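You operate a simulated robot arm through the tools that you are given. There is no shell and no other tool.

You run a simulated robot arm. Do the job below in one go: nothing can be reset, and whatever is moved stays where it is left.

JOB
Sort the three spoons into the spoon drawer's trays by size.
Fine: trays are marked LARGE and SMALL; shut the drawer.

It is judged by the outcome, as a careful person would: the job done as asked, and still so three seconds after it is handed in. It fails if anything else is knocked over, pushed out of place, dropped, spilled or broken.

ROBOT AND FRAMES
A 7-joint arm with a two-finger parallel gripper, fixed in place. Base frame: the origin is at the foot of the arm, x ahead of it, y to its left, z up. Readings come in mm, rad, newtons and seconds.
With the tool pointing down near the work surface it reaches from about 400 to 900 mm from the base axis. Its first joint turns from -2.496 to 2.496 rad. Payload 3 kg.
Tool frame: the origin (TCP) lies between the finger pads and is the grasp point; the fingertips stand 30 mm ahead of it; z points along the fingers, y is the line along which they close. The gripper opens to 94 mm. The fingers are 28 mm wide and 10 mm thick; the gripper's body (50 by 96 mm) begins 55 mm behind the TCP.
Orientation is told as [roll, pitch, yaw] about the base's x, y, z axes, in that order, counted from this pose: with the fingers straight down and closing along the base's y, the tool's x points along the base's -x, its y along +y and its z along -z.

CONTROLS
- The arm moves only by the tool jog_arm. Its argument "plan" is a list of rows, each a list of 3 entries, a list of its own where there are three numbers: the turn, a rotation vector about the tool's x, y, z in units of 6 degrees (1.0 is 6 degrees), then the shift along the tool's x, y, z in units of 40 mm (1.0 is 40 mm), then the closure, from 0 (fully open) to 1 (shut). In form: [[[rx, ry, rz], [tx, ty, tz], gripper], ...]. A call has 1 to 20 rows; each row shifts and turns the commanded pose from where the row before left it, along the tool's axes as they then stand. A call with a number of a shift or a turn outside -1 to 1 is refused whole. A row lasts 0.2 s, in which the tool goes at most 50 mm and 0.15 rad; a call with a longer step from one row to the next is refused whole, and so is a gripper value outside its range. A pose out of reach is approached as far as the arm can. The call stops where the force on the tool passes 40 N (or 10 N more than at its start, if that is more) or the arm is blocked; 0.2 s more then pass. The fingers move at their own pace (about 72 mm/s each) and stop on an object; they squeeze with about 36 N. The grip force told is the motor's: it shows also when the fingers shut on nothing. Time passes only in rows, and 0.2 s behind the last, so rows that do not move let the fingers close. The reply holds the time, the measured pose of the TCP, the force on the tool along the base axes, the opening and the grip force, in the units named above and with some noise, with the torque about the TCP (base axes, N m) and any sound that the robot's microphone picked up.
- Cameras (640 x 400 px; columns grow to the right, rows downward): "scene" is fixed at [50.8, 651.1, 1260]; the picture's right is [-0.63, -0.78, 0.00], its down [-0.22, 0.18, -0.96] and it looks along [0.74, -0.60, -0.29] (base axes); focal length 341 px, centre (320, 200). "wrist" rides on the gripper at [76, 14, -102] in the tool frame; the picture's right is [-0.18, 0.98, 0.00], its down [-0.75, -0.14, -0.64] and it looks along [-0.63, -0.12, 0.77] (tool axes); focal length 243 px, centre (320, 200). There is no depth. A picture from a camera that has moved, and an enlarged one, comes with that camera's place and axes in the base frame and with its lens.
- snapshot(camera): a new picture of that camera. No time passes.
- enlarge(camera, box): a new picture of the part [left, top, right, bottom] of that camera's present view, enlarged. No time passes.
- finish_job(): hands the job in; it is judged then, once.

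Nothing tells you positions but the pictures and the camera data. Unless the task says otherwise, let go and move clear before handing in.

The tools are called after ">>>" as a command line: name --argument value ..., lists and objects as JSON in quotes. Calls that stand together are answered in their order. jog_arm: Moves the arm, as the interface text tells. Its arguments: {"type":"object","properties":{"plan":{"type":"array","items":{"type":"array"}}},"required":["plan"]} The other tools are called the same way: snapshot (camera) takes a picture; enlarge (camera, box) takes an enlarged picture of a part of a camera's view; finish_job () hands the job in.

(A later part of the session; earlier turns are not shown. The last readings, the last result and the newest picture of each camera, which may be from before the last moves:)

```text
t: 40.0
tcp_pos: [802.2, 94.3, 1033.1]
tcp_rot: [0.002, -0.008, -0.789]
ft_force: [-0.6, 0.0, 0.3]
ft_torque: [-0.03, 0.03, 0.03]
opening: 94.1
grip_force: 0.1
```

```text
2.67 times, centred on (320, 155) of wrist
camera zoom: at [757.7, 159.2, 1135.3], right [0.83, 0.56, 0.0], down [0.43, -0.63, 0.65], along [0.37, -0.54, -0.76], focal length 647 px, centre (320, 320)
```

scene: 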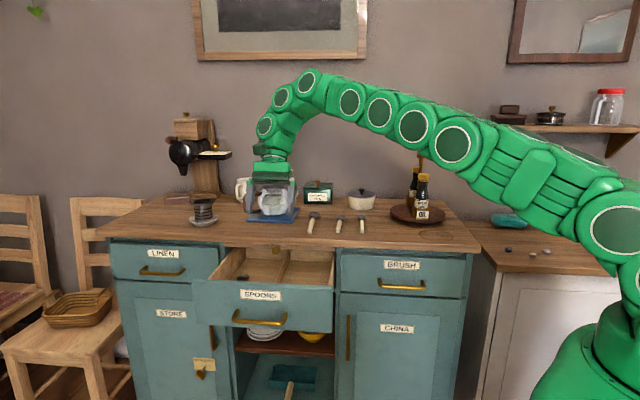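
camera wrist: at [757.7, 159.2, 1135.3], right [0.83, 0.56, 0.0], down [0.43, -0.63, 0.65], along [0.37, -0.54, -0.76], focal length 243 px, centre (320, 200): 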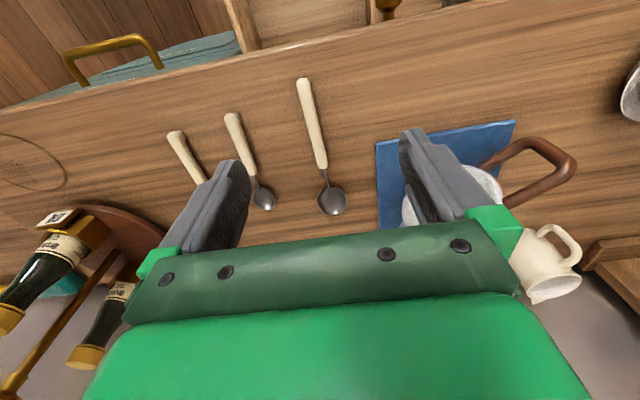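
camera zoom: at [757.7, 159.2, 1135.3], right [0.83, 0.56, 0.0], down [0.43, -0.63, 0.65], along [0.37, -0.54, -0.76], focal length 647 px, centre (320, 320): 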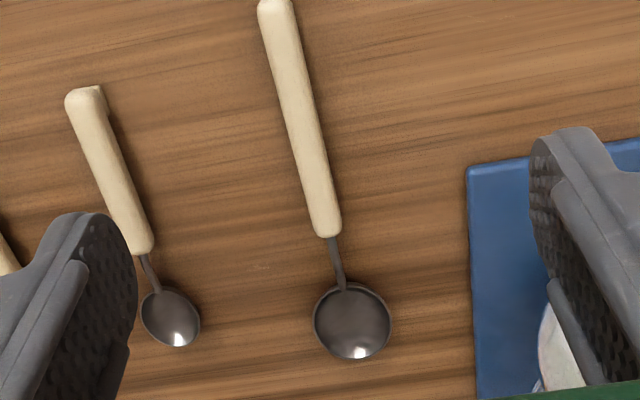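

The large spoon lies at about a 621, with its handle from (781, 97) to (853, 26) and its top at z≈889. The tray spoon is also large, so the layout is consistent. I'll line up over the large spoon's handle and partly close the fingers.

>>> jog_arm --plan '[[[0, 0, 0], [-0.55, -0.16, 0], 0.45], [[0, 0, 0], [-0.55, -0.16, 0], 0.45], [[0, 0, 0], [0, 0, 0.9], 0.45], [[0, 0, 0], [0, 0, 0.9], 0.45], [[0, 0, 0], [0, 0, 0], 0.45]]'

>>> snapshot --camera "wrist"

>>> enlarge --camera "scene" --box '[250, 150, 380, 250]'

```text
t: 41.2
tcp_pos: [823.1, 53.4, 962.1]
tcp_rot: [0.001, -0.007, -0.789]
ft_force: [-0.8, -0.5, 0.1]
ft_torque: [0.01, 0.01, -0.04]
opening: 51.7
grip_force: 0.0
```

```text
taken
camera wrist: at [779.5, 119.5, 1063.1], right [0.83, 0.56, 0.0], down [0.43, -0.63, 0.65], along [0.36, -0.54, -0.76], focal length 243 px, centre (320, 200)
```

wrist: 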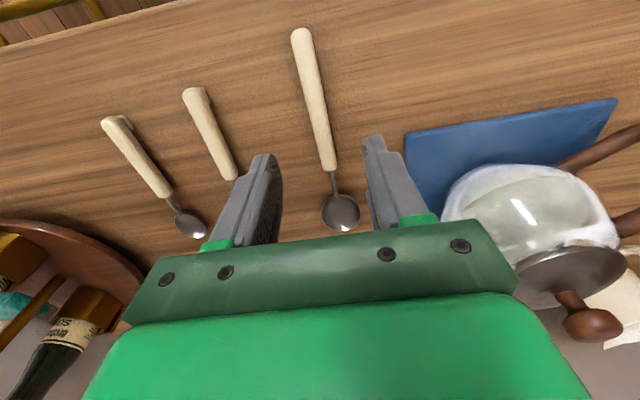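

```text
4.00 times, centred on (315, 200) of scene
camera zoom: at [50.8, 651.1, 1260.0], right [-0.63, -0.78, 0.0], down [-0.22, 0.18, -0.96], along [0.74, -0.6, -0.29], focal length 1366 px, centre (340, 200)
```

zoom: 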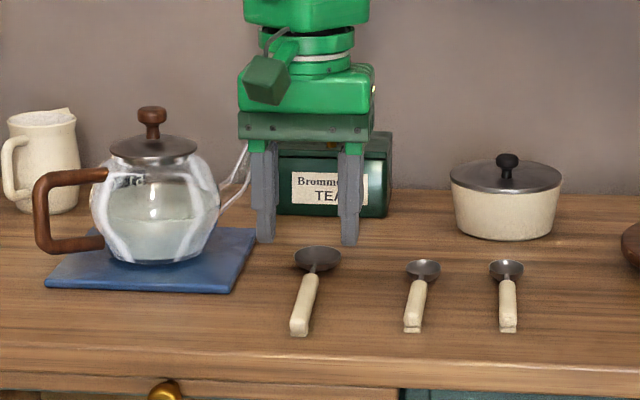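

The handle is centred between the fingers. I'll descend in steps.

>>> jog_arm --plan '[[[0, 0, 0], [0.2, 0, 0.5], 0.45], [[0, 0, 0], [0, 0, 0.4], 0.45], [[0, 0, 0], [0, 0, 0.2], 0.45], [[0, 0, 0], [0, 0, 0], 0.45]]'

>>> snapshot --camera "wrist"

>>> enlarge --camera "scene" --box '[280, 190, 360, 240]'

```text
t: 42.2
tcp_pos: [819.2, 59.5, 916.3]
tcp_rot: [-0.001, -0.008, -0.79]
ft_force: [-0.2, -0.1, 0.3]
ft_torque: [0.0, 0.01, 0.01]
opening: 51.7
grip_force: 0.1
```

```text
taken
camera wrist: at [776.0, 125.6, 1018.5], right [0.83, 0.56, 0.0], down [0.43, -0.63, 0.65], along [0.36, -0.54, -0.76], focal length 243 px, centre (320, 200)
```

wrist: 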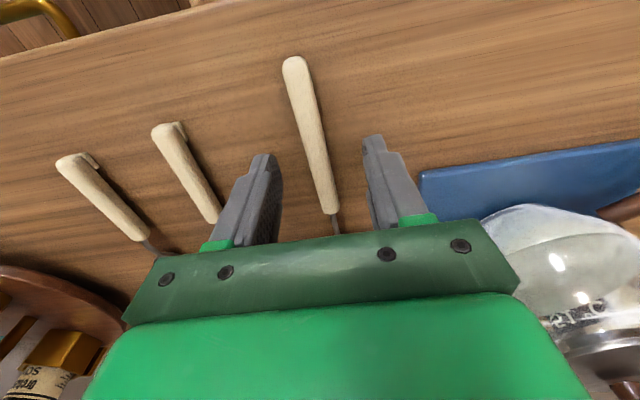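

```text
8.00 times, centred on (320, 215) of scene
camera zoom: at [50.8, 651.1, 1260.0], right [-0.63, -0.78, 0.0], down [-0.22, 0.18, -0.96], along [0.74, -0.6, -0.29], focal length 2732 px, centre (320, 80)
```

zoom: 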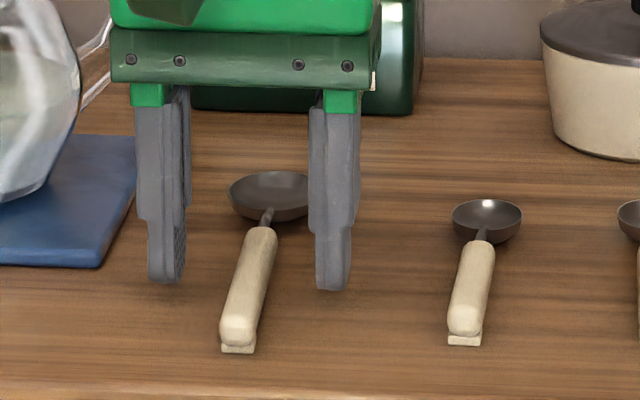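

>>> jog_arm --plan '[[[0, 0, 0], [0, 0, 0.1], 0.45], [[0, 0, 0], [0, 0, 0.05], 0.45], [[0, 0, 0], [0, 0, 0], 0.45]]'

>>> enlarge --camera "scene" --box '[290, 200, 350, 240]'

```text
t: 43.0
tcp_pos: [818.6, 59.4, 911.3]
tcp_rot: [0.0, -0.008, -0.791]
ft_force: [-0.3, -0.1, 0.3]
ft_torque: [-0.03, 0.02, 0.0]
opening: 51.6
grip_force: 0.0
```

```text
10.00 times, centred on (320, 220) of scene
camera zoom: at [50.8, 651.1, 1260.0], right [-0.63, -0.78, 0.0], down [-0.22, 0.18, -0.96], along [0.74, -0.6, -0.29], focal length 3414 px, centre (320, 0)
```

zoom: 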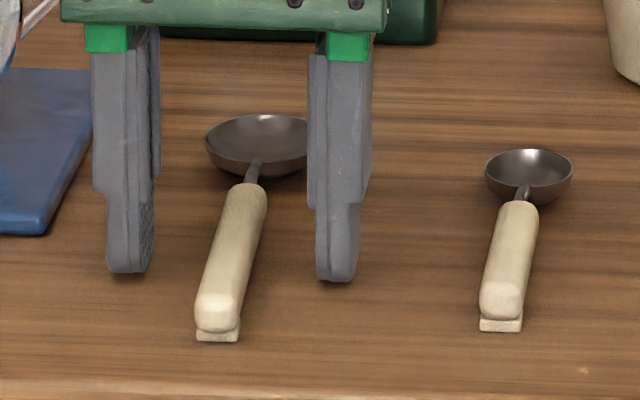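

The tips are about 4 mm above the counter, either side of the handle. I'll go a touch lower and close.

>>> jog_arm --plan '[[[0, 0, 0], [0, 0, 0.05], 0.45], [[0, 0, 0], [0, 0, 0], 0.7], [[0, 0, 0], [0, 0, 0], 0.9], [[0, 0, 0], [0, 0, 0], 1], [[0, 0, 0], [0, 0, 0], 1], [[0, 0, 0], [0, 0, 0], 1]]'

>>> enlarge --camera "scene" --box '[290, 200, 350, 240]'

```text
t: 44.4
tcp_pos: [819.2, 58.9, 909.9]
tcp_rot: [0.002, -0.008, -0.79]
ft_force: [0.2, 1.2, 3.6]
ft_torque: [-0.05, -0.08, -0.02]
opening: 12.0
grip_force: 36.2
```

```text
10.00 times, centred on (320, 220) of scene
camera zoom: at [50.8, 651.1, 1260.0], right [-0.63, -0.78, 0.0], down [-0.22, 0.18, -0.96], along [0.74, -0.6, -0.29], focal length 3414 px, centre (320, 0)
```

zoom: 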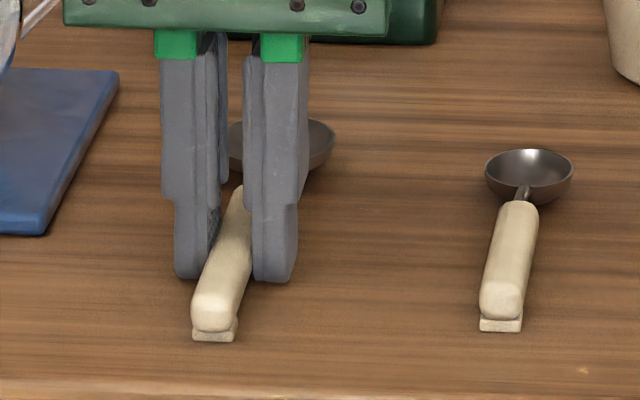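

The large spoon is 180 mm long, and the open part of the drawer is only about 150 mm between panel and counter edge. I need to open the drawer further first, so I'll release the spoon here, rise, and push the front panel outwards from inside with the fingers either side of the divider.

>>> jog_arm --plan '[[[0, 0, 0], [0, 0, 0], 0.7], [[0, 0, 0], [0, 0, 0], 0.5], [[0, 0, 0], [0, 0, 0], 0.5], [[0, 0, 0], [0, 0, -0.8], 0.5], [[0, 0, 0], [0, 0, -1], 0.5], [[0, 0, 0], [0, 0, -1], 0.5], [[0, 0, 0], [1, 0.5, 0], 0], [[0, 0, 0], [1, 0.5, 0], 0], [[0, 0, 0], [1, 0.5, 0], 0], [[0, 0, 0], [1, 0.5, 0], 0], [[0, 0, 0], [0.5, 0.28, 0], 0], [[0, 0, 0], [0, 0, 0], 0]]'

>>> snapshot --camera "wrist"

>>> snapshot --camera "scene"

```text
t: 47.0
tcp_pos: [757.4, 252.2, 1018.0]
tcp_rot: [0.0, -0.009, -0.791]
ft_force: [-0.4, -1.1, -1.4]
ft_torque: [0.01, -0.03, 0.01]
opening: 94.0
grip_force: 0.1
```

```text
taken
camera wrist: at [712.3, 317.4, 1119.4], right [0.83, 0.56, 0.0], down [0.43, -0.63, 0.65], along [0.36, -0.54, -0.76], focal length 243 px, centre (320, 200)
```

wrist: 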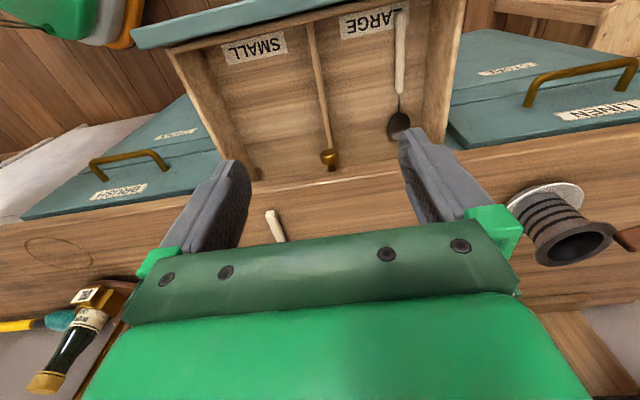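

```text
taken
```

scene: 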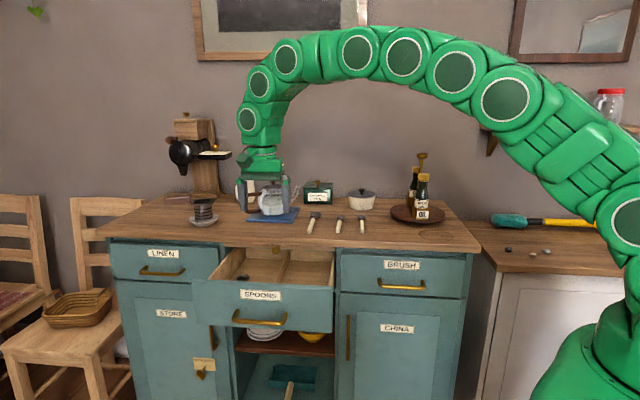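

>>> enlarge --camera "wrist" --box '[150, 0, 470, 200]'

>>> enlarge --camera "wrist" --box '[210, 110, 370, 210]'

>>> enlarge --camera "scene" --box '[240, 240, 340, 300]'

```text
2.00 times, centred on (310, 100) of wrist
camera zoom: at [712.3, 317.4, 1119.4], right [0.83, 0.56, 0.0], down [0.43, -0.63, 0.65], along [0.36, -0.54, -0.76], focal length 485 px, centre (340, 400)
```

zoom: 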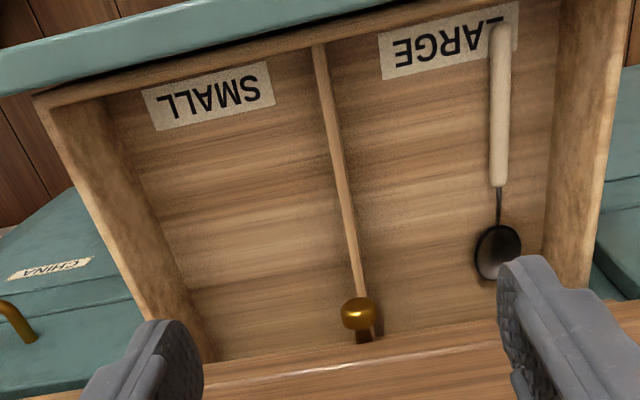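

```text
4.00 times, centred on (290, 160) of wrist
camera zoom: at [712.3, 317.4, 1119.4], right [0.83, 0.56, 0.0], down [0.43, -0.63, 0.65], along [0.36, -0.54, -0.76], focal length 970 px, centre (440, 360)
```

zoom: 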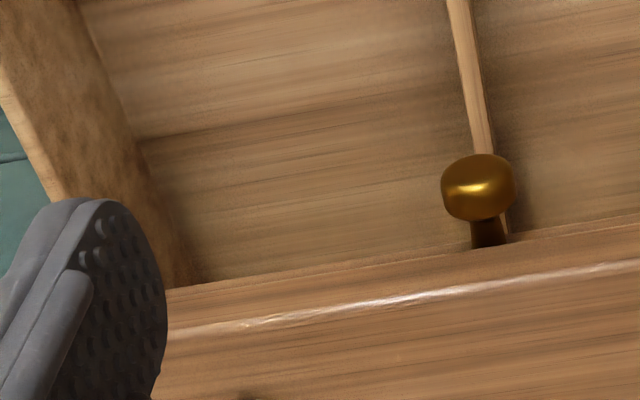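

```text
6.40 times, centred on (290, 270) of scene
camera zoom: at [50.8, 651.1, 1260.0], right [-0.63, -0.78, 0.0], down [-0.22, 0.18, -0.96], along [0.74, -0.6, -0.29], focal length 2185 px, centre (512, -248)
```

zoom: 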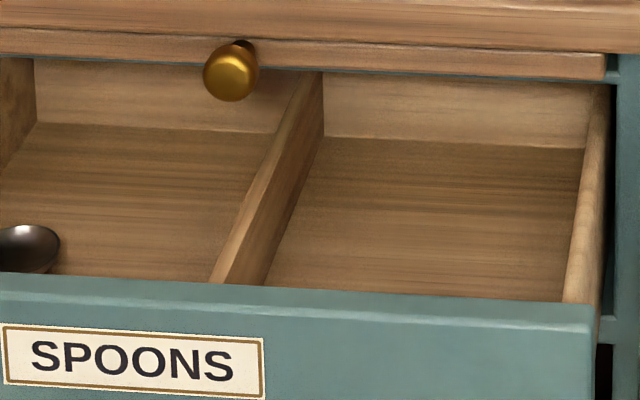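

The drawer is clear at its front centre. I'll lower the open fingers to just above the divider, near the front panel.

>>> jog_arm --plan '[[[0, 0, 0], [0, -0.1, 1], 0], [[0, 0, 0], [0, 0, 1], 0], [[0, 0, 0], [0, 0, 1], 0], [[0, 0, 0], [0, 0, 1], 0], [[0, 0, 0], [0, 0, 0.95], 0], [[0, 0, 0], [0, 0, 0], 0]]'

>>> snapshot --camera "wrist"

>>> enlarge --camera "scene" --box '[180, 200, 360, 320]'

```text
t: 48.4
tcp_pos: [753.1, 245.5, 822.9]
tcp_rot: [-0.001, -0.006, -0.789]
ft_force: [-0.6, 0.3, 0.4]
ft_torque: [-0.02, -0.01, 0.02]
opening: 94.0
grip_force: 0.1
```

```text
taken
camera wrist: at [710.1, 310.7, 923.7], right [0.83, 0.56, 0.0], down [0.43, -0.63, 0.65], along [0.36, -0.54, -0.76], focal length 243 px, centre (320, 200)
```

wrist: 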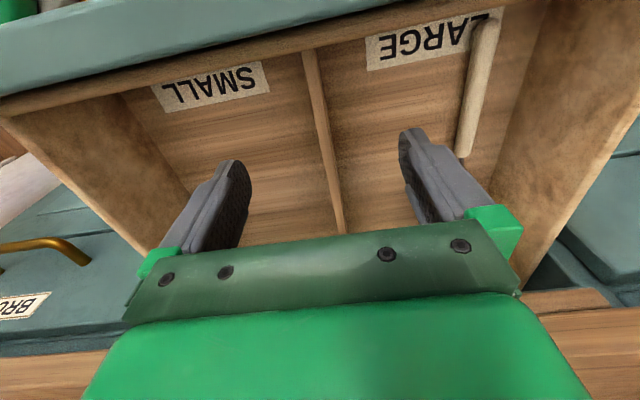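

```text
3.33 times, centred on (270, 260) of scene
camera zoom: at [50.8, 651.1, 1260.0], right [-0.63, -0.78, 0.0], down [-0.22, 0.18, -0.96], along [0.74, -0.6, -0.29], focal length 1138 px, centre (487, 0)
```

zoom: 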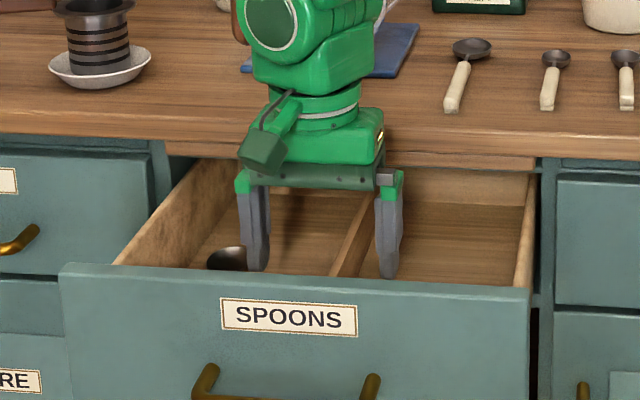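

>>> jog_arm --plan '[[[0, 0, 0], [0.5, 0, 0.2], 0], [[0, 0, 0], [0.4, 0, 0], 0], [[0, 0, 0], [0.3, 0, 0], 0], [[0, 0, 0], [0.3, 0, 0], 0], [[0, 0, 0], [0.3, 0, 0], 0], [[0, 0, 0], [0.3, 0, 0], 0], [[0, 0, 0], [0, 0, 0], 0]]'

>>> enlarge --camera "scene" --box '[180, 200, 360, 320]'

```text
t: 50.0
tcp_pos: [694.3, 308.8, 812.9]
tcp_rot: [0.002, -0.006, -0.79]
ft_force: [-0.2, 0.0, 0.5]
ft_torque: [-0.02, -0.04, 0.02]
opening: 94.1
grip_force: 0.0
```

```text
3.33 times, centred on (270, 260) of scene
camera zoom: at [50.8, 651.1, 1260.0], right [-0.63, -0.78, 0.0], down [-0.22, 0.18, -0.96], along [0.74, -0.6, -0.29], focal length 1138 px, centre (487, 0)
```

zoom: 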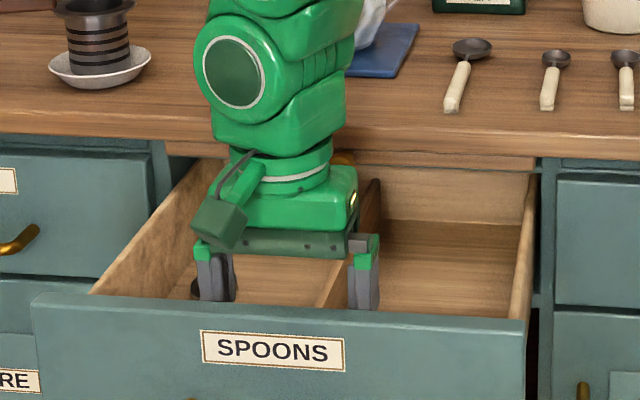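

The panel moves easily. I'll push about 50 mm more.

>>> jog_arm --plan '[[[0, 0, 0], [0.25, 0, 0], 0], [[0, 0, 0], [0.25, 0, 0], 0], [[0, 0, 0], [0.25, 0, 0], 0], [[0, 0, 0], [0.25, 0, 0], 0], [[0, 0, 0], [0.25, 0, 0], 0], [[0, 0, 0], [0, 0, 0], 0]]'

>>> enlarge --camera "scene" --box '[180, 200, 360, 320]'

>>> snapshot --camera "wrist"

```text
t: 51.2
tcp_pos: [665.8, 335.6, 814.0]
tcp_rot: [0.003, -0.014, -0.788]
ft_force: [3.8, -3.4, 0.0]
ft_torque: [0.02, -0.09, 0.27]
opening: 93.4
grip_force: 0.0
stopped in row 5: the force on the tool passed its limit at 54 N (the readings are from after the stop); the commanded pose is now the measured one
```

```text
3.33 times, centred on (270, 260) of scene
camera zoom: at [50.8, 651.1, 1260.0], right [-0.63, -0.78, 0.0], down [-0.22, 0.18, -0.96], along [0.74, -0.6, -0.29], focal length 1138 px, centre (487, 0)
```

zoom: 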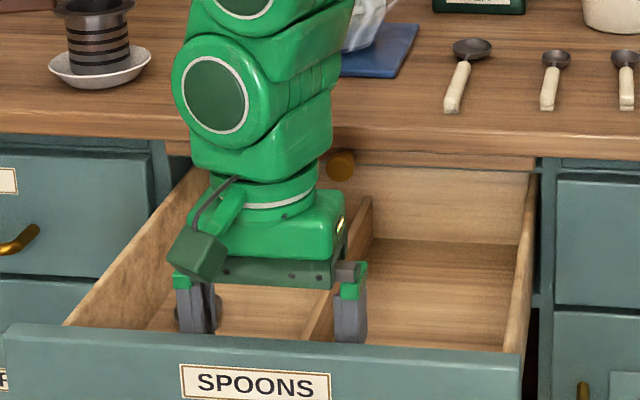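

```text
taken
camera wrist: at [622.1, 401.4, 915.4], right [0.83, 0.56, 0.01], down [0.42, -0.63, 0.65], along [0.37, -0.54, -0.76], focal length 243 px, centre (320, 200)
```

wrist: 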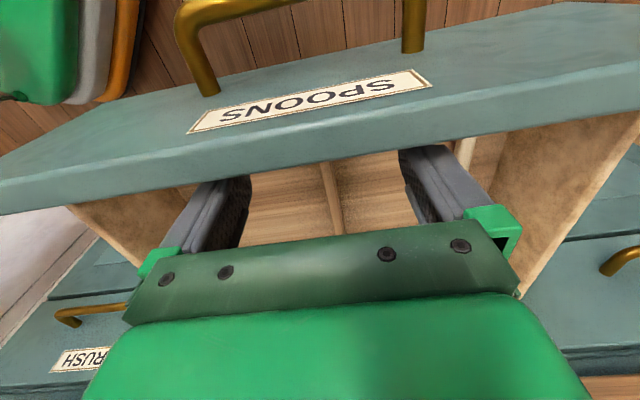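

The drawer has reached its end stop, leaving about 225 mm of clear opening. I'll back off, rise and return to the large spoon.

>>> jog_arm --plan '[[[0, 0, 0], [-0.5, 0, 0], 0], [[0, 0, 0], [0, 0, -1], 0], [[0, 0, 0], [0, 0, -1], 0], [[0, 0, 0], [0, 0, -1], 0], [[0, 0, 0], [0, 0, -1], 0], [[0, 0, 0], [0, 0, -1], 0], [[0, 0, 0], [-1, -0.32, 0], 0.2], [[0, 0, 0], [-1, -0.32, 0], 0.45], [[0, 0, 0], [-1, -0.32, 0], 0.45], [[0, 0, 0], [-1, -0.32, 0], 0.45], [[0, 0, 0], [-1, -0.32, 0], 0.45], [[0, 0, 0], [-1, -0.32, 0], 0.45], [[0, 0, 0], [-0.8, -0.26, 0], 0.45], [[0, 0, 0], [0, 0, 1], 0.45], [[0, 0, 0], [0, 0, 0], 0.45]]'

>>> snapshot --camera "wrist"

>>> enlarge --camera "scene" --box '[180, 220, 360, 340]'

```text
t: 54.4
tcp_pos: [810.7, 66.2, 979.9]
tcp_rot: [0.003, -0.014, -0.79]
ft_force: [-0.1, 0.2, 0.1]
ft_torque: [0.02, 0.02, 0.01]
opening: 51.7
grip_force: 0.1
```

```text
taken
camera wrist: at [766.0, 132.7, 1080.6], right [0.83, 0.56, 0.01], down [0.42, -0.63, 0.65], along [0.37, -0.54, -0.76], focal length 243 px, centre (320, 200)
```

wrist: 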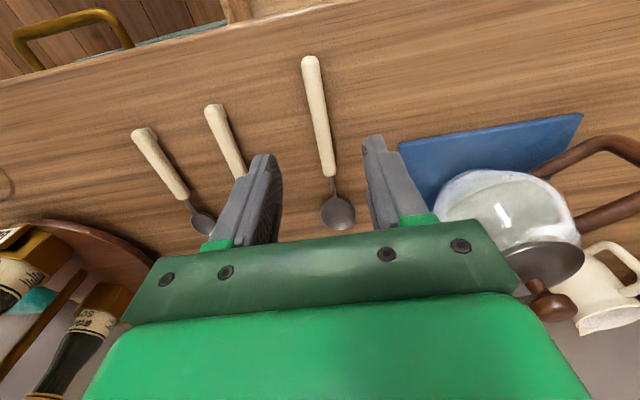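

```text
3.33 times, centred on (270, 280) of scene
camera zoom: at [50.8, 651.1, 1260.0], right [-0.63, -0.78, 0.0], down [-0.22, 0.18, -0.96], along [0.74, -0.6, -0.29], focal length 1138 px, centre (487, -67)
```

zoom: 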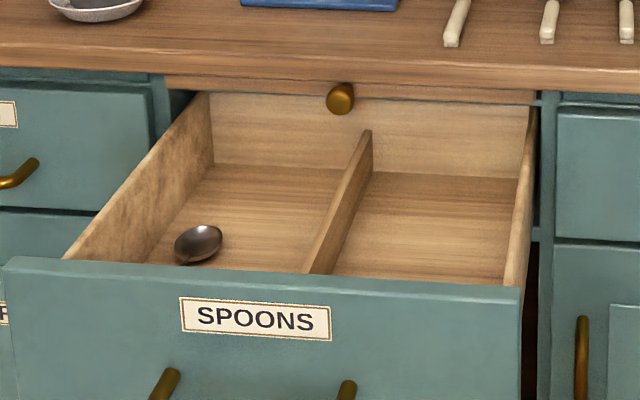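

The spoon is centred under the gripper again. I'll descend to the earlier grasp height and close.

>>> jog_arm --plan '[[[0, 0.13, 0], [-0.1, 0.02, 0.6], 0.45], [[0, 0, 0], [0, 0, 0.6], 0.45], [[0, 0, 0], [0, 0, 0.4], 0.45], [[0, 0, 0], [0, 0, 0.15], 0.45], [[0, 0, 0], [0, 0, 0], 0.45]]'

>>> enlarge --camera "scene" --box '[290, 200, 350, 240]'

```text
t: 55.6
tcp_pos: [812.4, 67.0, 908.9]
tcp_rot: [0.004, -0.002, -0.79]
ft_force: [-2.9, 0.4, 32.5]
ft_torque: [-0.43, 0.99, 0.04]
opening: 52.5
grip_force: 0.6
```

```text
10.00 times, centred on (320, 220) of scene
camera zoom: at [50.8, 651.1, 1260.0], right [-0.63, -0.78, 0.0], down [-0.22, 0.18, -0.96], along [0.74, -0.6, -0.29], focal length 3414 px, centre (320, 0)
```

zoom: 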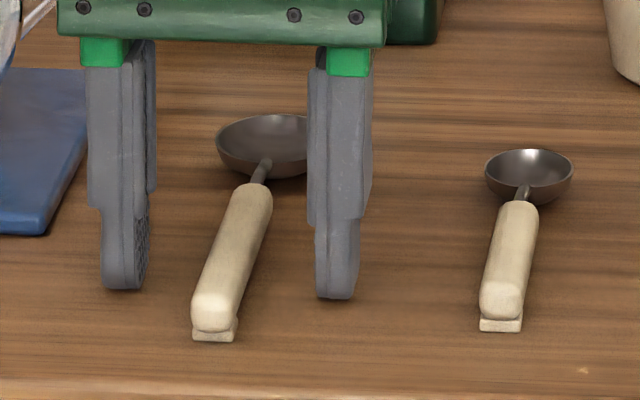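

The fingertips are touching the counter, so it is at about z 879. I'll rise about 3 mm and close on the handle.

>>> jog_arm --plan '[[[0, 0, 0], [0, 0, -0.09], 0.45], [[0, 0, 0], [0, 0, 0], 0.45], [[0, 0, 0], [0, 0, 0], 0.7], [[0, 0, 0], [0, 0, 0], 0.9], [[0, 0, 0], [0, 0, 0], 1], [[0, 0, 0], [0, 0, 0], 1], [[0, 0, 0], [0, 0, 0], 1]]'

```text
t: 57.2
tcp_pos: [813.1, 67.0, 910.7]
tcp_rot: [0.004, 0.0, -0.788]
ft_force: [-0.4, 0.9, -0.1]
ft_torque: [0.02, 0.03, 0.01]
opening: 11.8
grip_force: 36.1
```

>>> jog_arm --plan '[[[0, 0, 0], [0, 0, -0.5], 1], [[0, 0, 0], [0, 0, -1], 1], [[0, 0, 0], [0, 0, -1], 1], [[0, 0, 0], [0, 0, 0], 1]]'

>>> snapshot --camera "scene"

>>> snapshot --camera "wrist"

```text
t: 58.2
tcp_pos: [813.8, 65.7, 1008.5]
tcp_rot: [0.002, 0.001, -0.79]
ft_force: [-0.2, 0.0, -0.3]
ft_torque: [-0.03, -0.02, 0.0]
opening: 11.6
grip_force: 35.9
```

```text
taken
```

scene: 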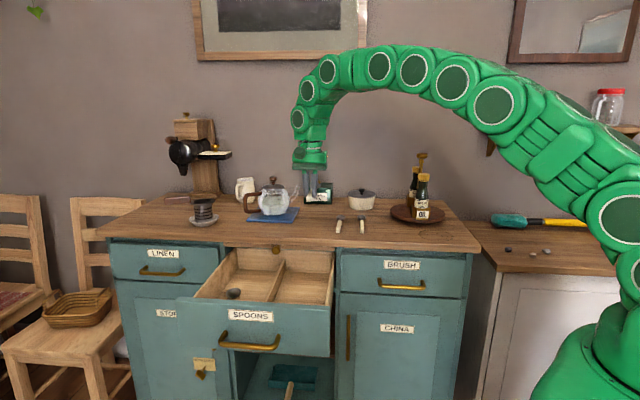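

```text
taken
camera wrist: at [771.1, 131.0, 1110.5], right [0.83, 0.56, 0.0], down [0.43, -0.64, 0.64], along [0.36, -0.53, -0.77], focal length 243 px, centre (320, 200)
```

wrist: 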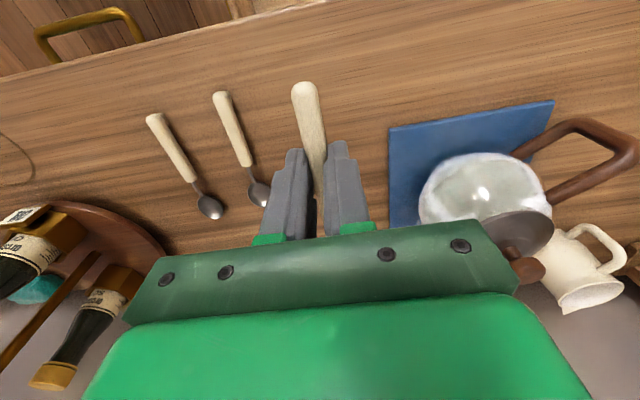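

The large spoon is held. I'll move straight out first, away from the teapot, and then across over the LARGE tray.

>>> jog_arm --plan '[[[0, 0, 0], [1, 0, 0], 1], [[0, 0, 0], [1, 0, 0], 1], [[0, 0, 0], [1, 0, 0], 1], [[0, 0, 0], [1, 0, 0], 1], [[0, 0, 0], [0.7, 0.9, 0], 1], [[0, 0, 0], [0.7, 0.9, 0], 1], [[0, 0, 0], [0.7, 0.9, 0], 1], [[0, 0, 0], [0, 0.95, 0], 1], [[0, 0, 0], [0, 0, 1], 1], [[0, 0, 0], [0, 0, 0], 1]]'

>>> snapshot --camera "wrist"

>>> enlarge --camera "scene" --box '[160, 180, 350, 310]'

```text
t: 60.4
tcp_pos: [745.5, 343.1, 974.5]
tcp_rot: [0.003, 0.001, -0.788]
ft_force: [-0.2, -0.3, 0.7]
ft_torque: [0.01, 0.03, 0.02]
opening: 11.8
grip_force: 36.0
```

```text
taken
camera wrist: at [702.4, 407.0, 1075.7], right [0.83, 0.56, 0.0], down [0.43, -0.64, 0.64], along [0.36, -0.53, -0.77], focal length 243 px, centre (320, 200)
```

wrist: 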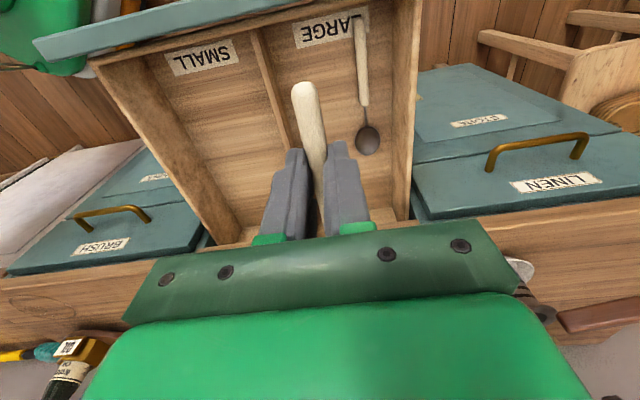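

```text
3.08 times, centred on (255, 245) of scene
camera zoom: at [50.8, 651.1, 1260.0], right [-0.63, -0.78, 0.0], down [-0.22, 0.18, -0.96], along [0.74, -0.6, -0.29], focal length 1051 px, centre (520, 62)
```

zoom: 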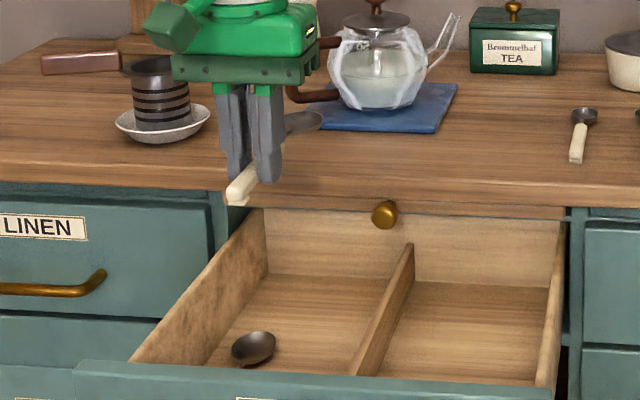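

I'm over the LARGE tray, with the spoon parallel to the one already there. I'll lower between the panel and the counter edge.

>>> jog_arm --plan '[[[0, 0, 0], [0, 0, 1], 1], [[0, 0, 0], [0, 0, 1], 1], [[0, 0, 0], [0, 0, 0.8], 1], [[0, 0, 0], [0, 0, 0.7], 1], [[0, 0, 0], [0, 0, 0.5], 1], [[0, 0, 0], [0, 0, 0], 1]]'

>>> snapshot --camera "wrist"

>>> enlarge --camera "scene" --box '[160, 200, 350, 330]'

```text
t: 61.8
tcp_pos: [745.2, 344.6, 812.8]
tcp_rot: [0.001, 0.001, -0.79]
ft_force: [-0.9, -0.2, 0.0]
ft_torque: [0.0, -0.02, 0.0]
opening: 11.6
grip_force: 35.0
```

```text
taken
camera wrist: at [701.1, 410.0, 914.8], right [0.83, 0.56, 0.0], down [0.43, -0.64, 0.64], along [0.36, -0.53, -0.77], focal length 243 px, centre (320, 200)
```

wrist: 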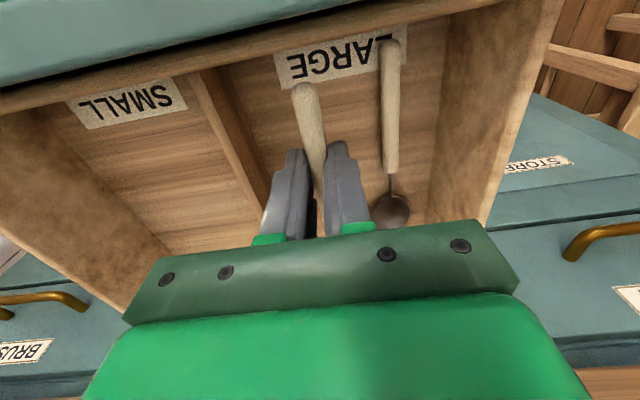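

```text
3.08 times, centred on (255, 265) of scene
camera zoom: at [50.8, 651.1, 1260.0], right [-0.63, -0.78, 0.0], down [-0.22, 0.18, -0.96], along [0.74, -0.6, -0.29], focal length 1051 px, centre (520, 0)
```

zoom: 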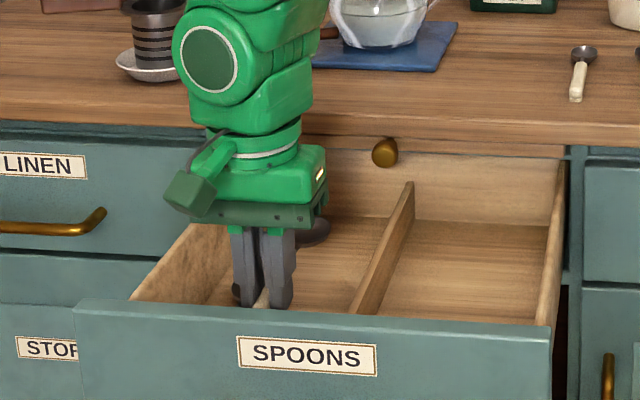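

>>> jog_arm --plan '[[[0, 0, 0], [0, 0, 0.8], 1], [[0, 0, 0], [-0.5, 0, 0], 1], [[0, 0, 0], [-0.5, 0, 0], 1], [[0, 0, 0], [0, 0, 0.3], 1], [[0, 0, 0], [0, 0, 0], 1]]'

>>> snapshot --camera "wrist"

>>> enlarge --camera "scene" --box '[160, 200, 350, 330]'

```text
t: 63.0
tcp_pos: [773.8, 312.5, 770.2]
tcp_rot: [0.003, 0.0, -0.789]
ft_force: [-0.5, 0.6, -0.8]
ft_torque: [0.06, 0.01, 0.02]
opening: 11.6
grip_force: 35.8
```

```text
taken
camera wrist: at [729.4, 378.5, 871.4], right [0.83, 0.56, 0.0], down [0.43, -0.64, 0.64], along [0.36, -0.53, -0.77], focal length 243 px, centre (320, 200)
```

wrist: 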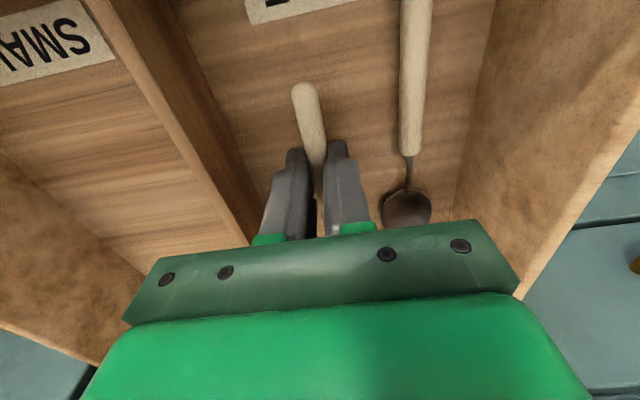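

```text
3.08 times, centred on (255, 265) of scene
camera zoom: at [50.8, 651.1, 1260.0], right [-0.63, -0.78, 0.0], down [-0.22, 0.18, -0.96], along [0.74, -0.6, -0.29], focal length 1051 px, centre (520, 0)
```

zoom: 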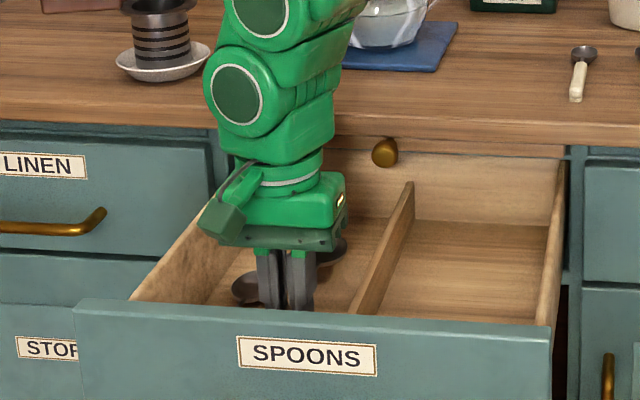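

>>> jog_arm --plan '[[[0, 0, 0], [0, 0, 0.15], 1], [[0, 0, 0], [0, 0, 0.08], 1], [[0, 0, 0], [0, 0, 0], 1]]'

>>> enlarge --camera "wrist" --box '[240, 0, 480, 240]'

```text
t: 63.8
tcp_pos: [772.6, 314.0, 759.8]
tcp_rot: [0.005, 0.0, -0.789]
ft_force: [-0.2, -0.5, -0.2]
ft_torque: [0.03, 0.03, -0.03]
opening: 11.8
grip_force: 35.7
```

```text
1.67 times, centred on (360, 120) of wrist
camera zoom: at [729.4, 378.6, 861.7], right [0.83, 0.56, 0.0], down [0.43, -0.64, 0.64], along [0.36, -0.53, -0.77], focal length 404 px, centre (253, 333)
```

zoom: 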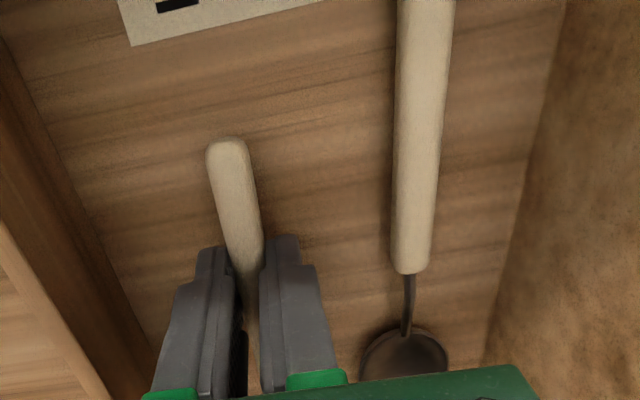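

>>> jog_arm --plan '[[[0, 0, 0], [0, 0, 0.05], 1], [[0, 0, 0], [0, 0, 0.05], 1], [[0, 0, 0], [0, 0, 0], 1]]'

```text
t: 64.6
tcp_pos: [773.9, 312.3, 754.8]
tcp_rot: [0.004, -0.001, -0.789]
ft_force: [0.1, -0.3, 0.1]
ft_torque: [-0.02, 0.01, 0.0]
opening: 11.6
grip_force: 36.2
```

>>> jog_arm --plan '[[[0, 0, 0], [0, 0, 0.05], 1], [[0, 0, 0], [0, 0, 0.05], 1], [[0, 0, 0], [0, 0, 0], 1]]'

>>> enlarge --camera "wrist" --box '[240, 0, 480, 240]'

>>> enlarge --camera "scene" --box '[200, 230, 300, 310]'

```text
t: 65.4
tcp_pos: [772.6, 313.0, 754.4]
tcp_rot: [0.007, -0.002, -0.788]
ft_force: [-2.2, -8.4, 39.5]
ft_torque: [-0.32, 0.37, 0.09]
opening: 11.9
grip_force: 36.0
```

```text
1.67 times, centred on (360, 120) of wrist
camera zoom: at [729.2, 377.9, 855.7], right [0.83, 0.56, 0.01], down [0.43, -0.64, 0.64], along [0.37, -0.53, -0.77], focal length 404 px, centre (253, 333)
```

zoom: 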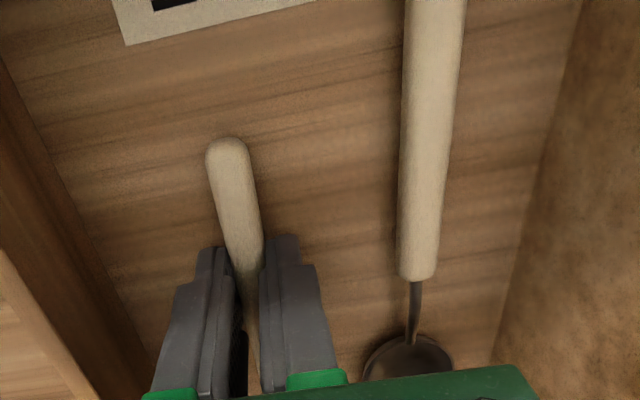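

```text
5.00 times, centred on (250, 270) of scene
camera zoom: at [50.8, 651.1, 1260.0], right [-0.63, -0.78, 0.0], down [-0.22, 0.18, -0.96], along [0.74, -0.6, -0.29], focal length 1707 px, centre (670, -150)
```

zoom: 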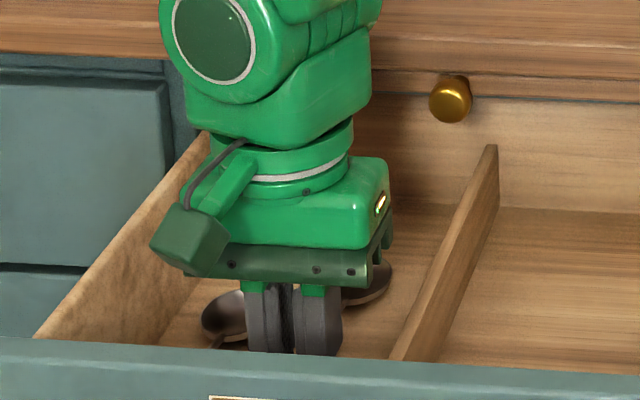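

The spoon is down on the tray floor at TCP z≈754. I'll relieve the load, open the fingers a little and rise straight up.

>>> jog_arm --plan '[[[0, 0, 0], [0, 0, -0.06], 1], [[0, 0, 0], [0, 0, 0], 1], [[0, 0, 0], [0, 0, 0], 0.8], [[0, 0, 0], [0, 0, 0], 0.7], [[0, 0, 0], [0, 0, 0], 0.7], [[0, 0, 0], [0, 0, -0.3], 0.7], [[0, 0, 0], [0, 0, -0.6], 0.7], [[0, 0, 0], [0, 0, -0.8], 0.7], [[0, 0, 0], [0, 0, 0], 0.7]]'

>>> snapshot --camera "wrist"

```text
t: 67.4
tcp_pos: [773.4, 311.8, 823.4]
tcp_rot: [0.005, 0.001, -0.789]
ft_force: [-1.3, -0.2, 0.4]
ft_torque: [-0.02, -0.02, 0.0]
opening: 28.1
grip_force: 0.0
```

```text
taken
camera wrist: at [728.5, 377.2, 925.0], right [0.83, 0.56, 0.0], down [0.43, -0.64, 0.64], along [0.36, -0.53, -0.77], focal length 243 px, centre (320, 200)
```

wrist: 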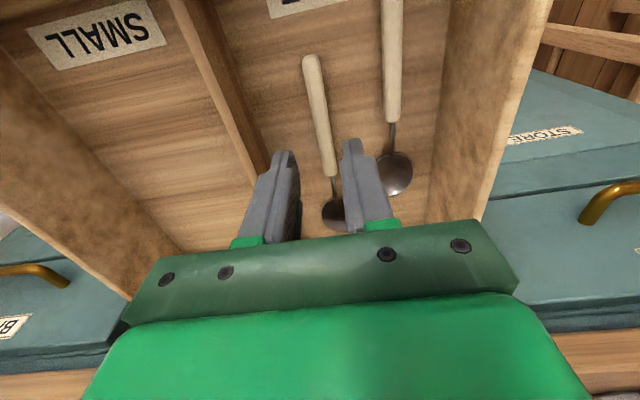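

The large spoon is in the LARGE tray beside its neighbour. Next I'll go to the middle small spoon.

>>> jog_arm --plan '[[[0, 0, 0], [0, 0, -1], 0.6], [[0, 0, 0], [0, 0, -1], 0.6], [[0, 0, 0], [0, 0, -1], 0.6], [[0, 0, 0], [0, 0, -1], 0.6], [[0, 0, 0], [-0.75, -0.82, 0], 0.6], [[0, 0, 0], [-0.75, -0.82, 0], 0.6], [[0, 0, 0], [-0.75, -0.82, 0], 0.6], [[0, 0, 0], [-0.75, -0.82, 0], 0.6], [[0, 0, 0], [-0.75, -0.82, 0], 0.6], [[0, 0, 0], [-0.75, -0.82, 0], 0.6], [[0, 0, 0], [-0.75, -0.82, 0], 0.6], [[0, 0, 0.67], [0, 0, 0], 0.6], [[0, 0, 0], [0, 0, 0], 0.6]]'

>>> snapshot --camera "wrist"

>>> enlarge --camera "scene" --box '[180, 220, 370, 340]'

```text
t: 70.2
tcp_pos: [754.9, 2.0, 984.0]
tcp_rot: [0.002, 0.0, -0.858]
ft_force: [-0.1, 1.3, 0.6]
ft_torque: [0.04, -0.02, 0.0]
opening: 37.8
grip_force: 0.0
```

```text
taken
camera wrist: at [716.3, 70.7, 1085.4], right [0.86, 0.5, 0.0], down [0.38, -0.66, 0.64], along [0.32, -0.55, -0.77], focal length 243 px, centre (320, 200)
```

wrist: 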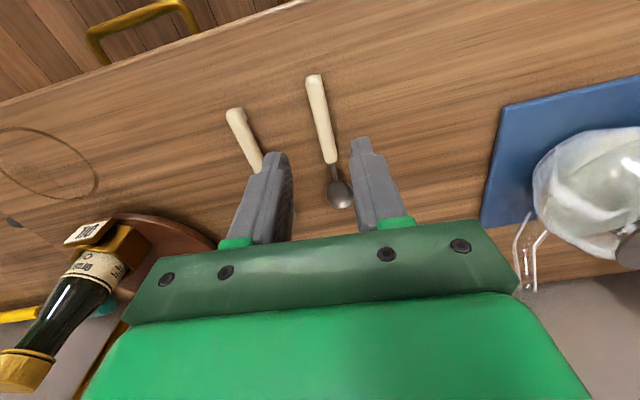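

```text
3.33 times, centred on (275, 280) of scene
camera zoom: at [50.8, 651.1, 1260.0], right [-0.63, -0.78, 0.0], down [-0.22, 0.18, -0.96], along [0.74, -0.6, -0.29], focal length 1138 px, centre (470, -67)
```

zoom: 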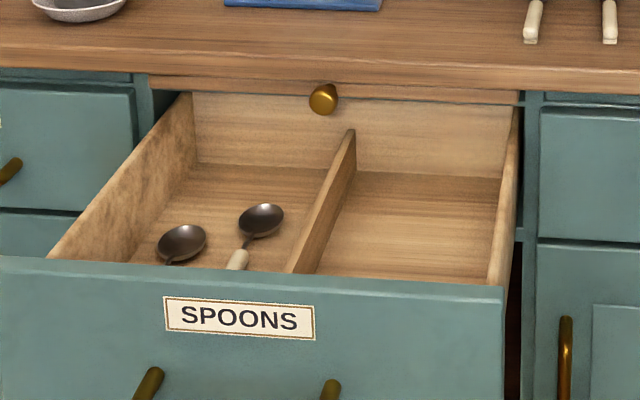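

The middle small spoon is nearly aligned; I'll correct by a few millimetres and descend.

>>> jog_arm --plan '[[[0, 0, 0], [-0.15, 0.07, 0.7], 0.6], [[0, 0, 0], [0, 0, 0.6], 0.6], [[0, 0, 0], [0, 0, 0.4], 0.6], [[0, 0, 0], [0, 0, 0.1], 0.6], [[0, 0, 0], [0, 0, 0], 0.6]]'

>>> snapshot --camera "wrist"

>>> enlarge --camera "scene" --box '[310, 200, 370, 240]'

```text
t: 71.4
tcp_pos: [763.6, 1.8, 910.7]
tcp_rot: [0.004, 0.002, -0.858]
ft_force: [-0.9, -0.3, -0.4]
ft_torque: [0.03, 0.04, -0.02]
opening: 37.7
grip_force: 0.1
```

```text
taken
camera wrist: at [725.4, 69.5, 1012.5], right [0.86, 0.5, 0.0], down [0.38, -0.66, 0.64], along [0.33, -0.55, -0.77], focal length 243 px, centre (320, 200)
```

wrist: 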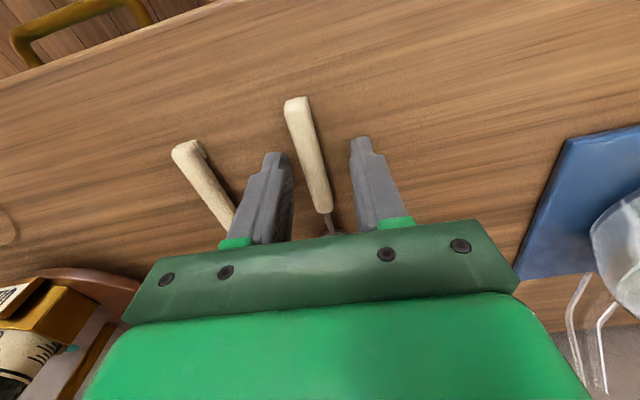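

```text
10.00 times, centred on (340, 220) of scene
camera zoom: at [50.8, 651.1, 1260.0], right [-0.63, -0.78, 0.0], down [-0.22, 0.18, -0.96], along [0.74, -0.6, -0.29], focal length 3414 px, centre (120, 0)
```

zoom: 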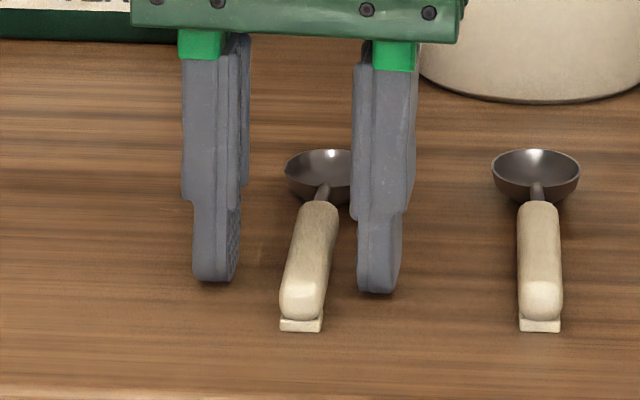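

>>> jog_arm --plan '[[[0, 0, 0], [0, 0, 0], 0.75], [[0, 0, 0], [0, 0, 0], 0.9], [[0, 0, 0], [0, 0, 0], 1], [[0, 0, 0], [0, 0, 0], 1], [[0, 0, 0], [0, 0, 0], 1], [[0, 0, 0], [0, 0, -0.4], 1], [[0, 0, 0], [0, 0, -1], 1], [[0, 0, 0], [0, 0, -1], 1], [[0, 0, 0], [0, 0, 0], 1]]'

>>> snapshot --camera "wrist"

>>> enlarge --camera "scene" --box '[290, 160, 390, 240]'

```text
t: 73.4
tcp_pos: [764.2, -2.6, 1005.5]
tcp_rot: [0.002, 0.0, -0.859]
ft_force: [0.3, 0.0, 0.0]
ft_torque: [0.03, 0.02, 0.0]
opening: 11.7
grip_force: 35.9
```

```text
taken
camera wrist: at [725.8, 65.6, 1108.2], right [0.86, 0.5, 0.0], down [0.38, -0.66, 0.64], along [0.32, -0.55, -0.77], focal length 243 px, centre (320, 200)
```

wrist: 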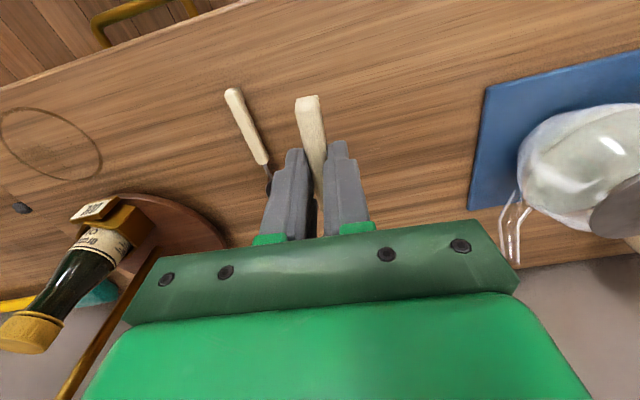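

```text
5.00 times, centred on (340, 200) of scene
camera zoom: at [50.8, 651.1, 1260.0], right [-0.63, -0.78, 0.0], down [-0.22, 0.18, -0.96], along [0.74, -0.6, -0.29], focal length 1707 px, centre (220, 200)
```

zoom: 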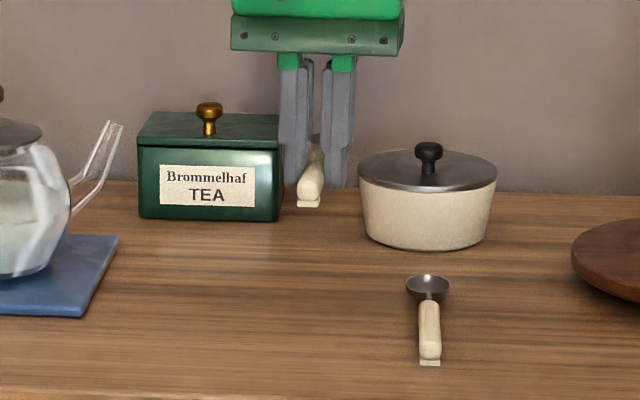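

The small spoon is held. I'll straighten it, move out, and go over the SMALL tray.

>>> jog_arm --plan '[[[0, 0, -0.67], [0, 0, 0], 1], [[0, 0, 0], [1, 0, 0], 1], [[0, 0, 0], [1, 0, 0], 1], [[0, 0, 0], [1, 0, 0], 1], [[0, 0, 0], [0.64, 0.835, 0], 1], [[0, 0, 0], [0.64, 0.835, 0], 1], [[0, 0, 0], [0.64, 0.835, 0], 1], [[0, 0, 0], [0.64, 0.835, 0], 1], [[0, 0, 0], [0, 0, 1], 1], [[0, 0, 0], [0, 0, 1], 1], [[0, 0, 0], [0, 0, 0], 1]]'

>>> snapshot --camera "wrist"

>>> enlarge --camera "scene" --box '[160, 180, 350, 310]'

```text
t: 75.8
tcp_pos: [699.0, 253.6, 927.0]
tcp_rot: [0.005, 0.0, -0.789]
ft_force: [0.0, -0.7, -1.1]
ft_torque: [-0.03, 0.0, 0.02]
opening: 11.4
grip_force: 35.6
```

```text
taken
camera wrist: at [654.6, 318.3, 1028.8], right [0.83, 0.56, 0.0], down [0.43, -0.64, 0.64], along [0.36, -0.53, -0.77], focal length 243 px, centre (320, 200)
```

wrist: 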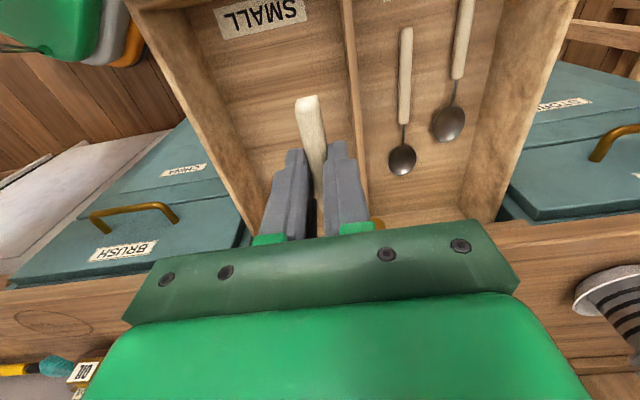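

```text
3.08 times, centred on (255, 245) of scene
camera zoom: at [50.8, 651.1, 1260.0], right [-0.63, -0.78, 0.0], down [-0.22, 0.18, -0.96], along [0.74, -0.6, -0.29], focal length 1051 px, centre (520, 62)
```

zoom: 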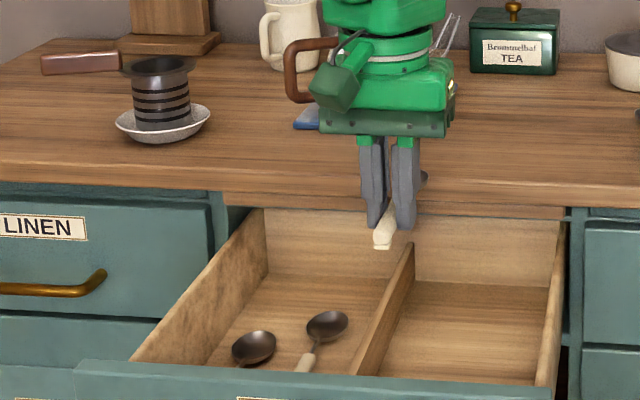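

>>> jog_arm --plan '[[[0, 0, 0], [0, -0.2, 0.9], 1], [[0, 0, 0], [0, 0, 1], 1], [[0, 0, 0], [0, 0, 0.9], 1], [[0, 0, 0], [0, 0, 0.6], 1], [[0, 0, 0], [0, 0, 0.4], 1], [[0, 0, 0], [0, 0, 0], 1]]'

>>> snapshot --camera "wrist"

>>> enlarge --camera "scene" --box '[160, 200, 350, 330]'

```text
t: 77.2
tcp_pos: [696.0, 247.0, 775.2]
tcp_rot: [0.004, 0.0, -0.789]
ft_force: [0.0, -0.3, -0.5]
ft_torque: [0.0, 0.02, -0.01]
opening: 11.4
grip_force: 36.0
```

```text
taken
camera wrist: at [652.1, 312.6, 877.0], right [0.83, 0.56, 0.0], down [0.43, -0.64, 0.64], along [0.36, -0.53, -0.77], focal length 243 px, centre (320, 200)
```

wrist: 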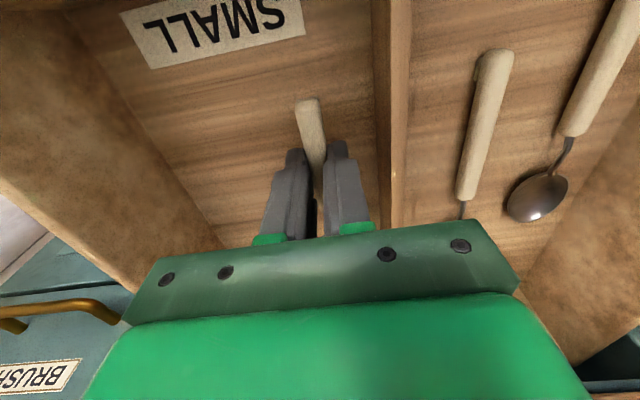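

```text
3.08 times, centred on (255, 265) of scene
camera zoom: at [50.8, 651.1, 1260.0], right [-0.63, -0.78, 0.0], down [-0.22, 0.18, -0.96], along [0.74, -0.6, -0.29], focal length 1051 px, centre (520, 0)
```

zoom: 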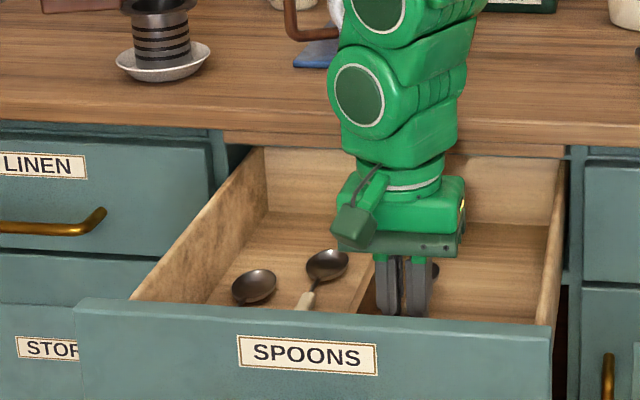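

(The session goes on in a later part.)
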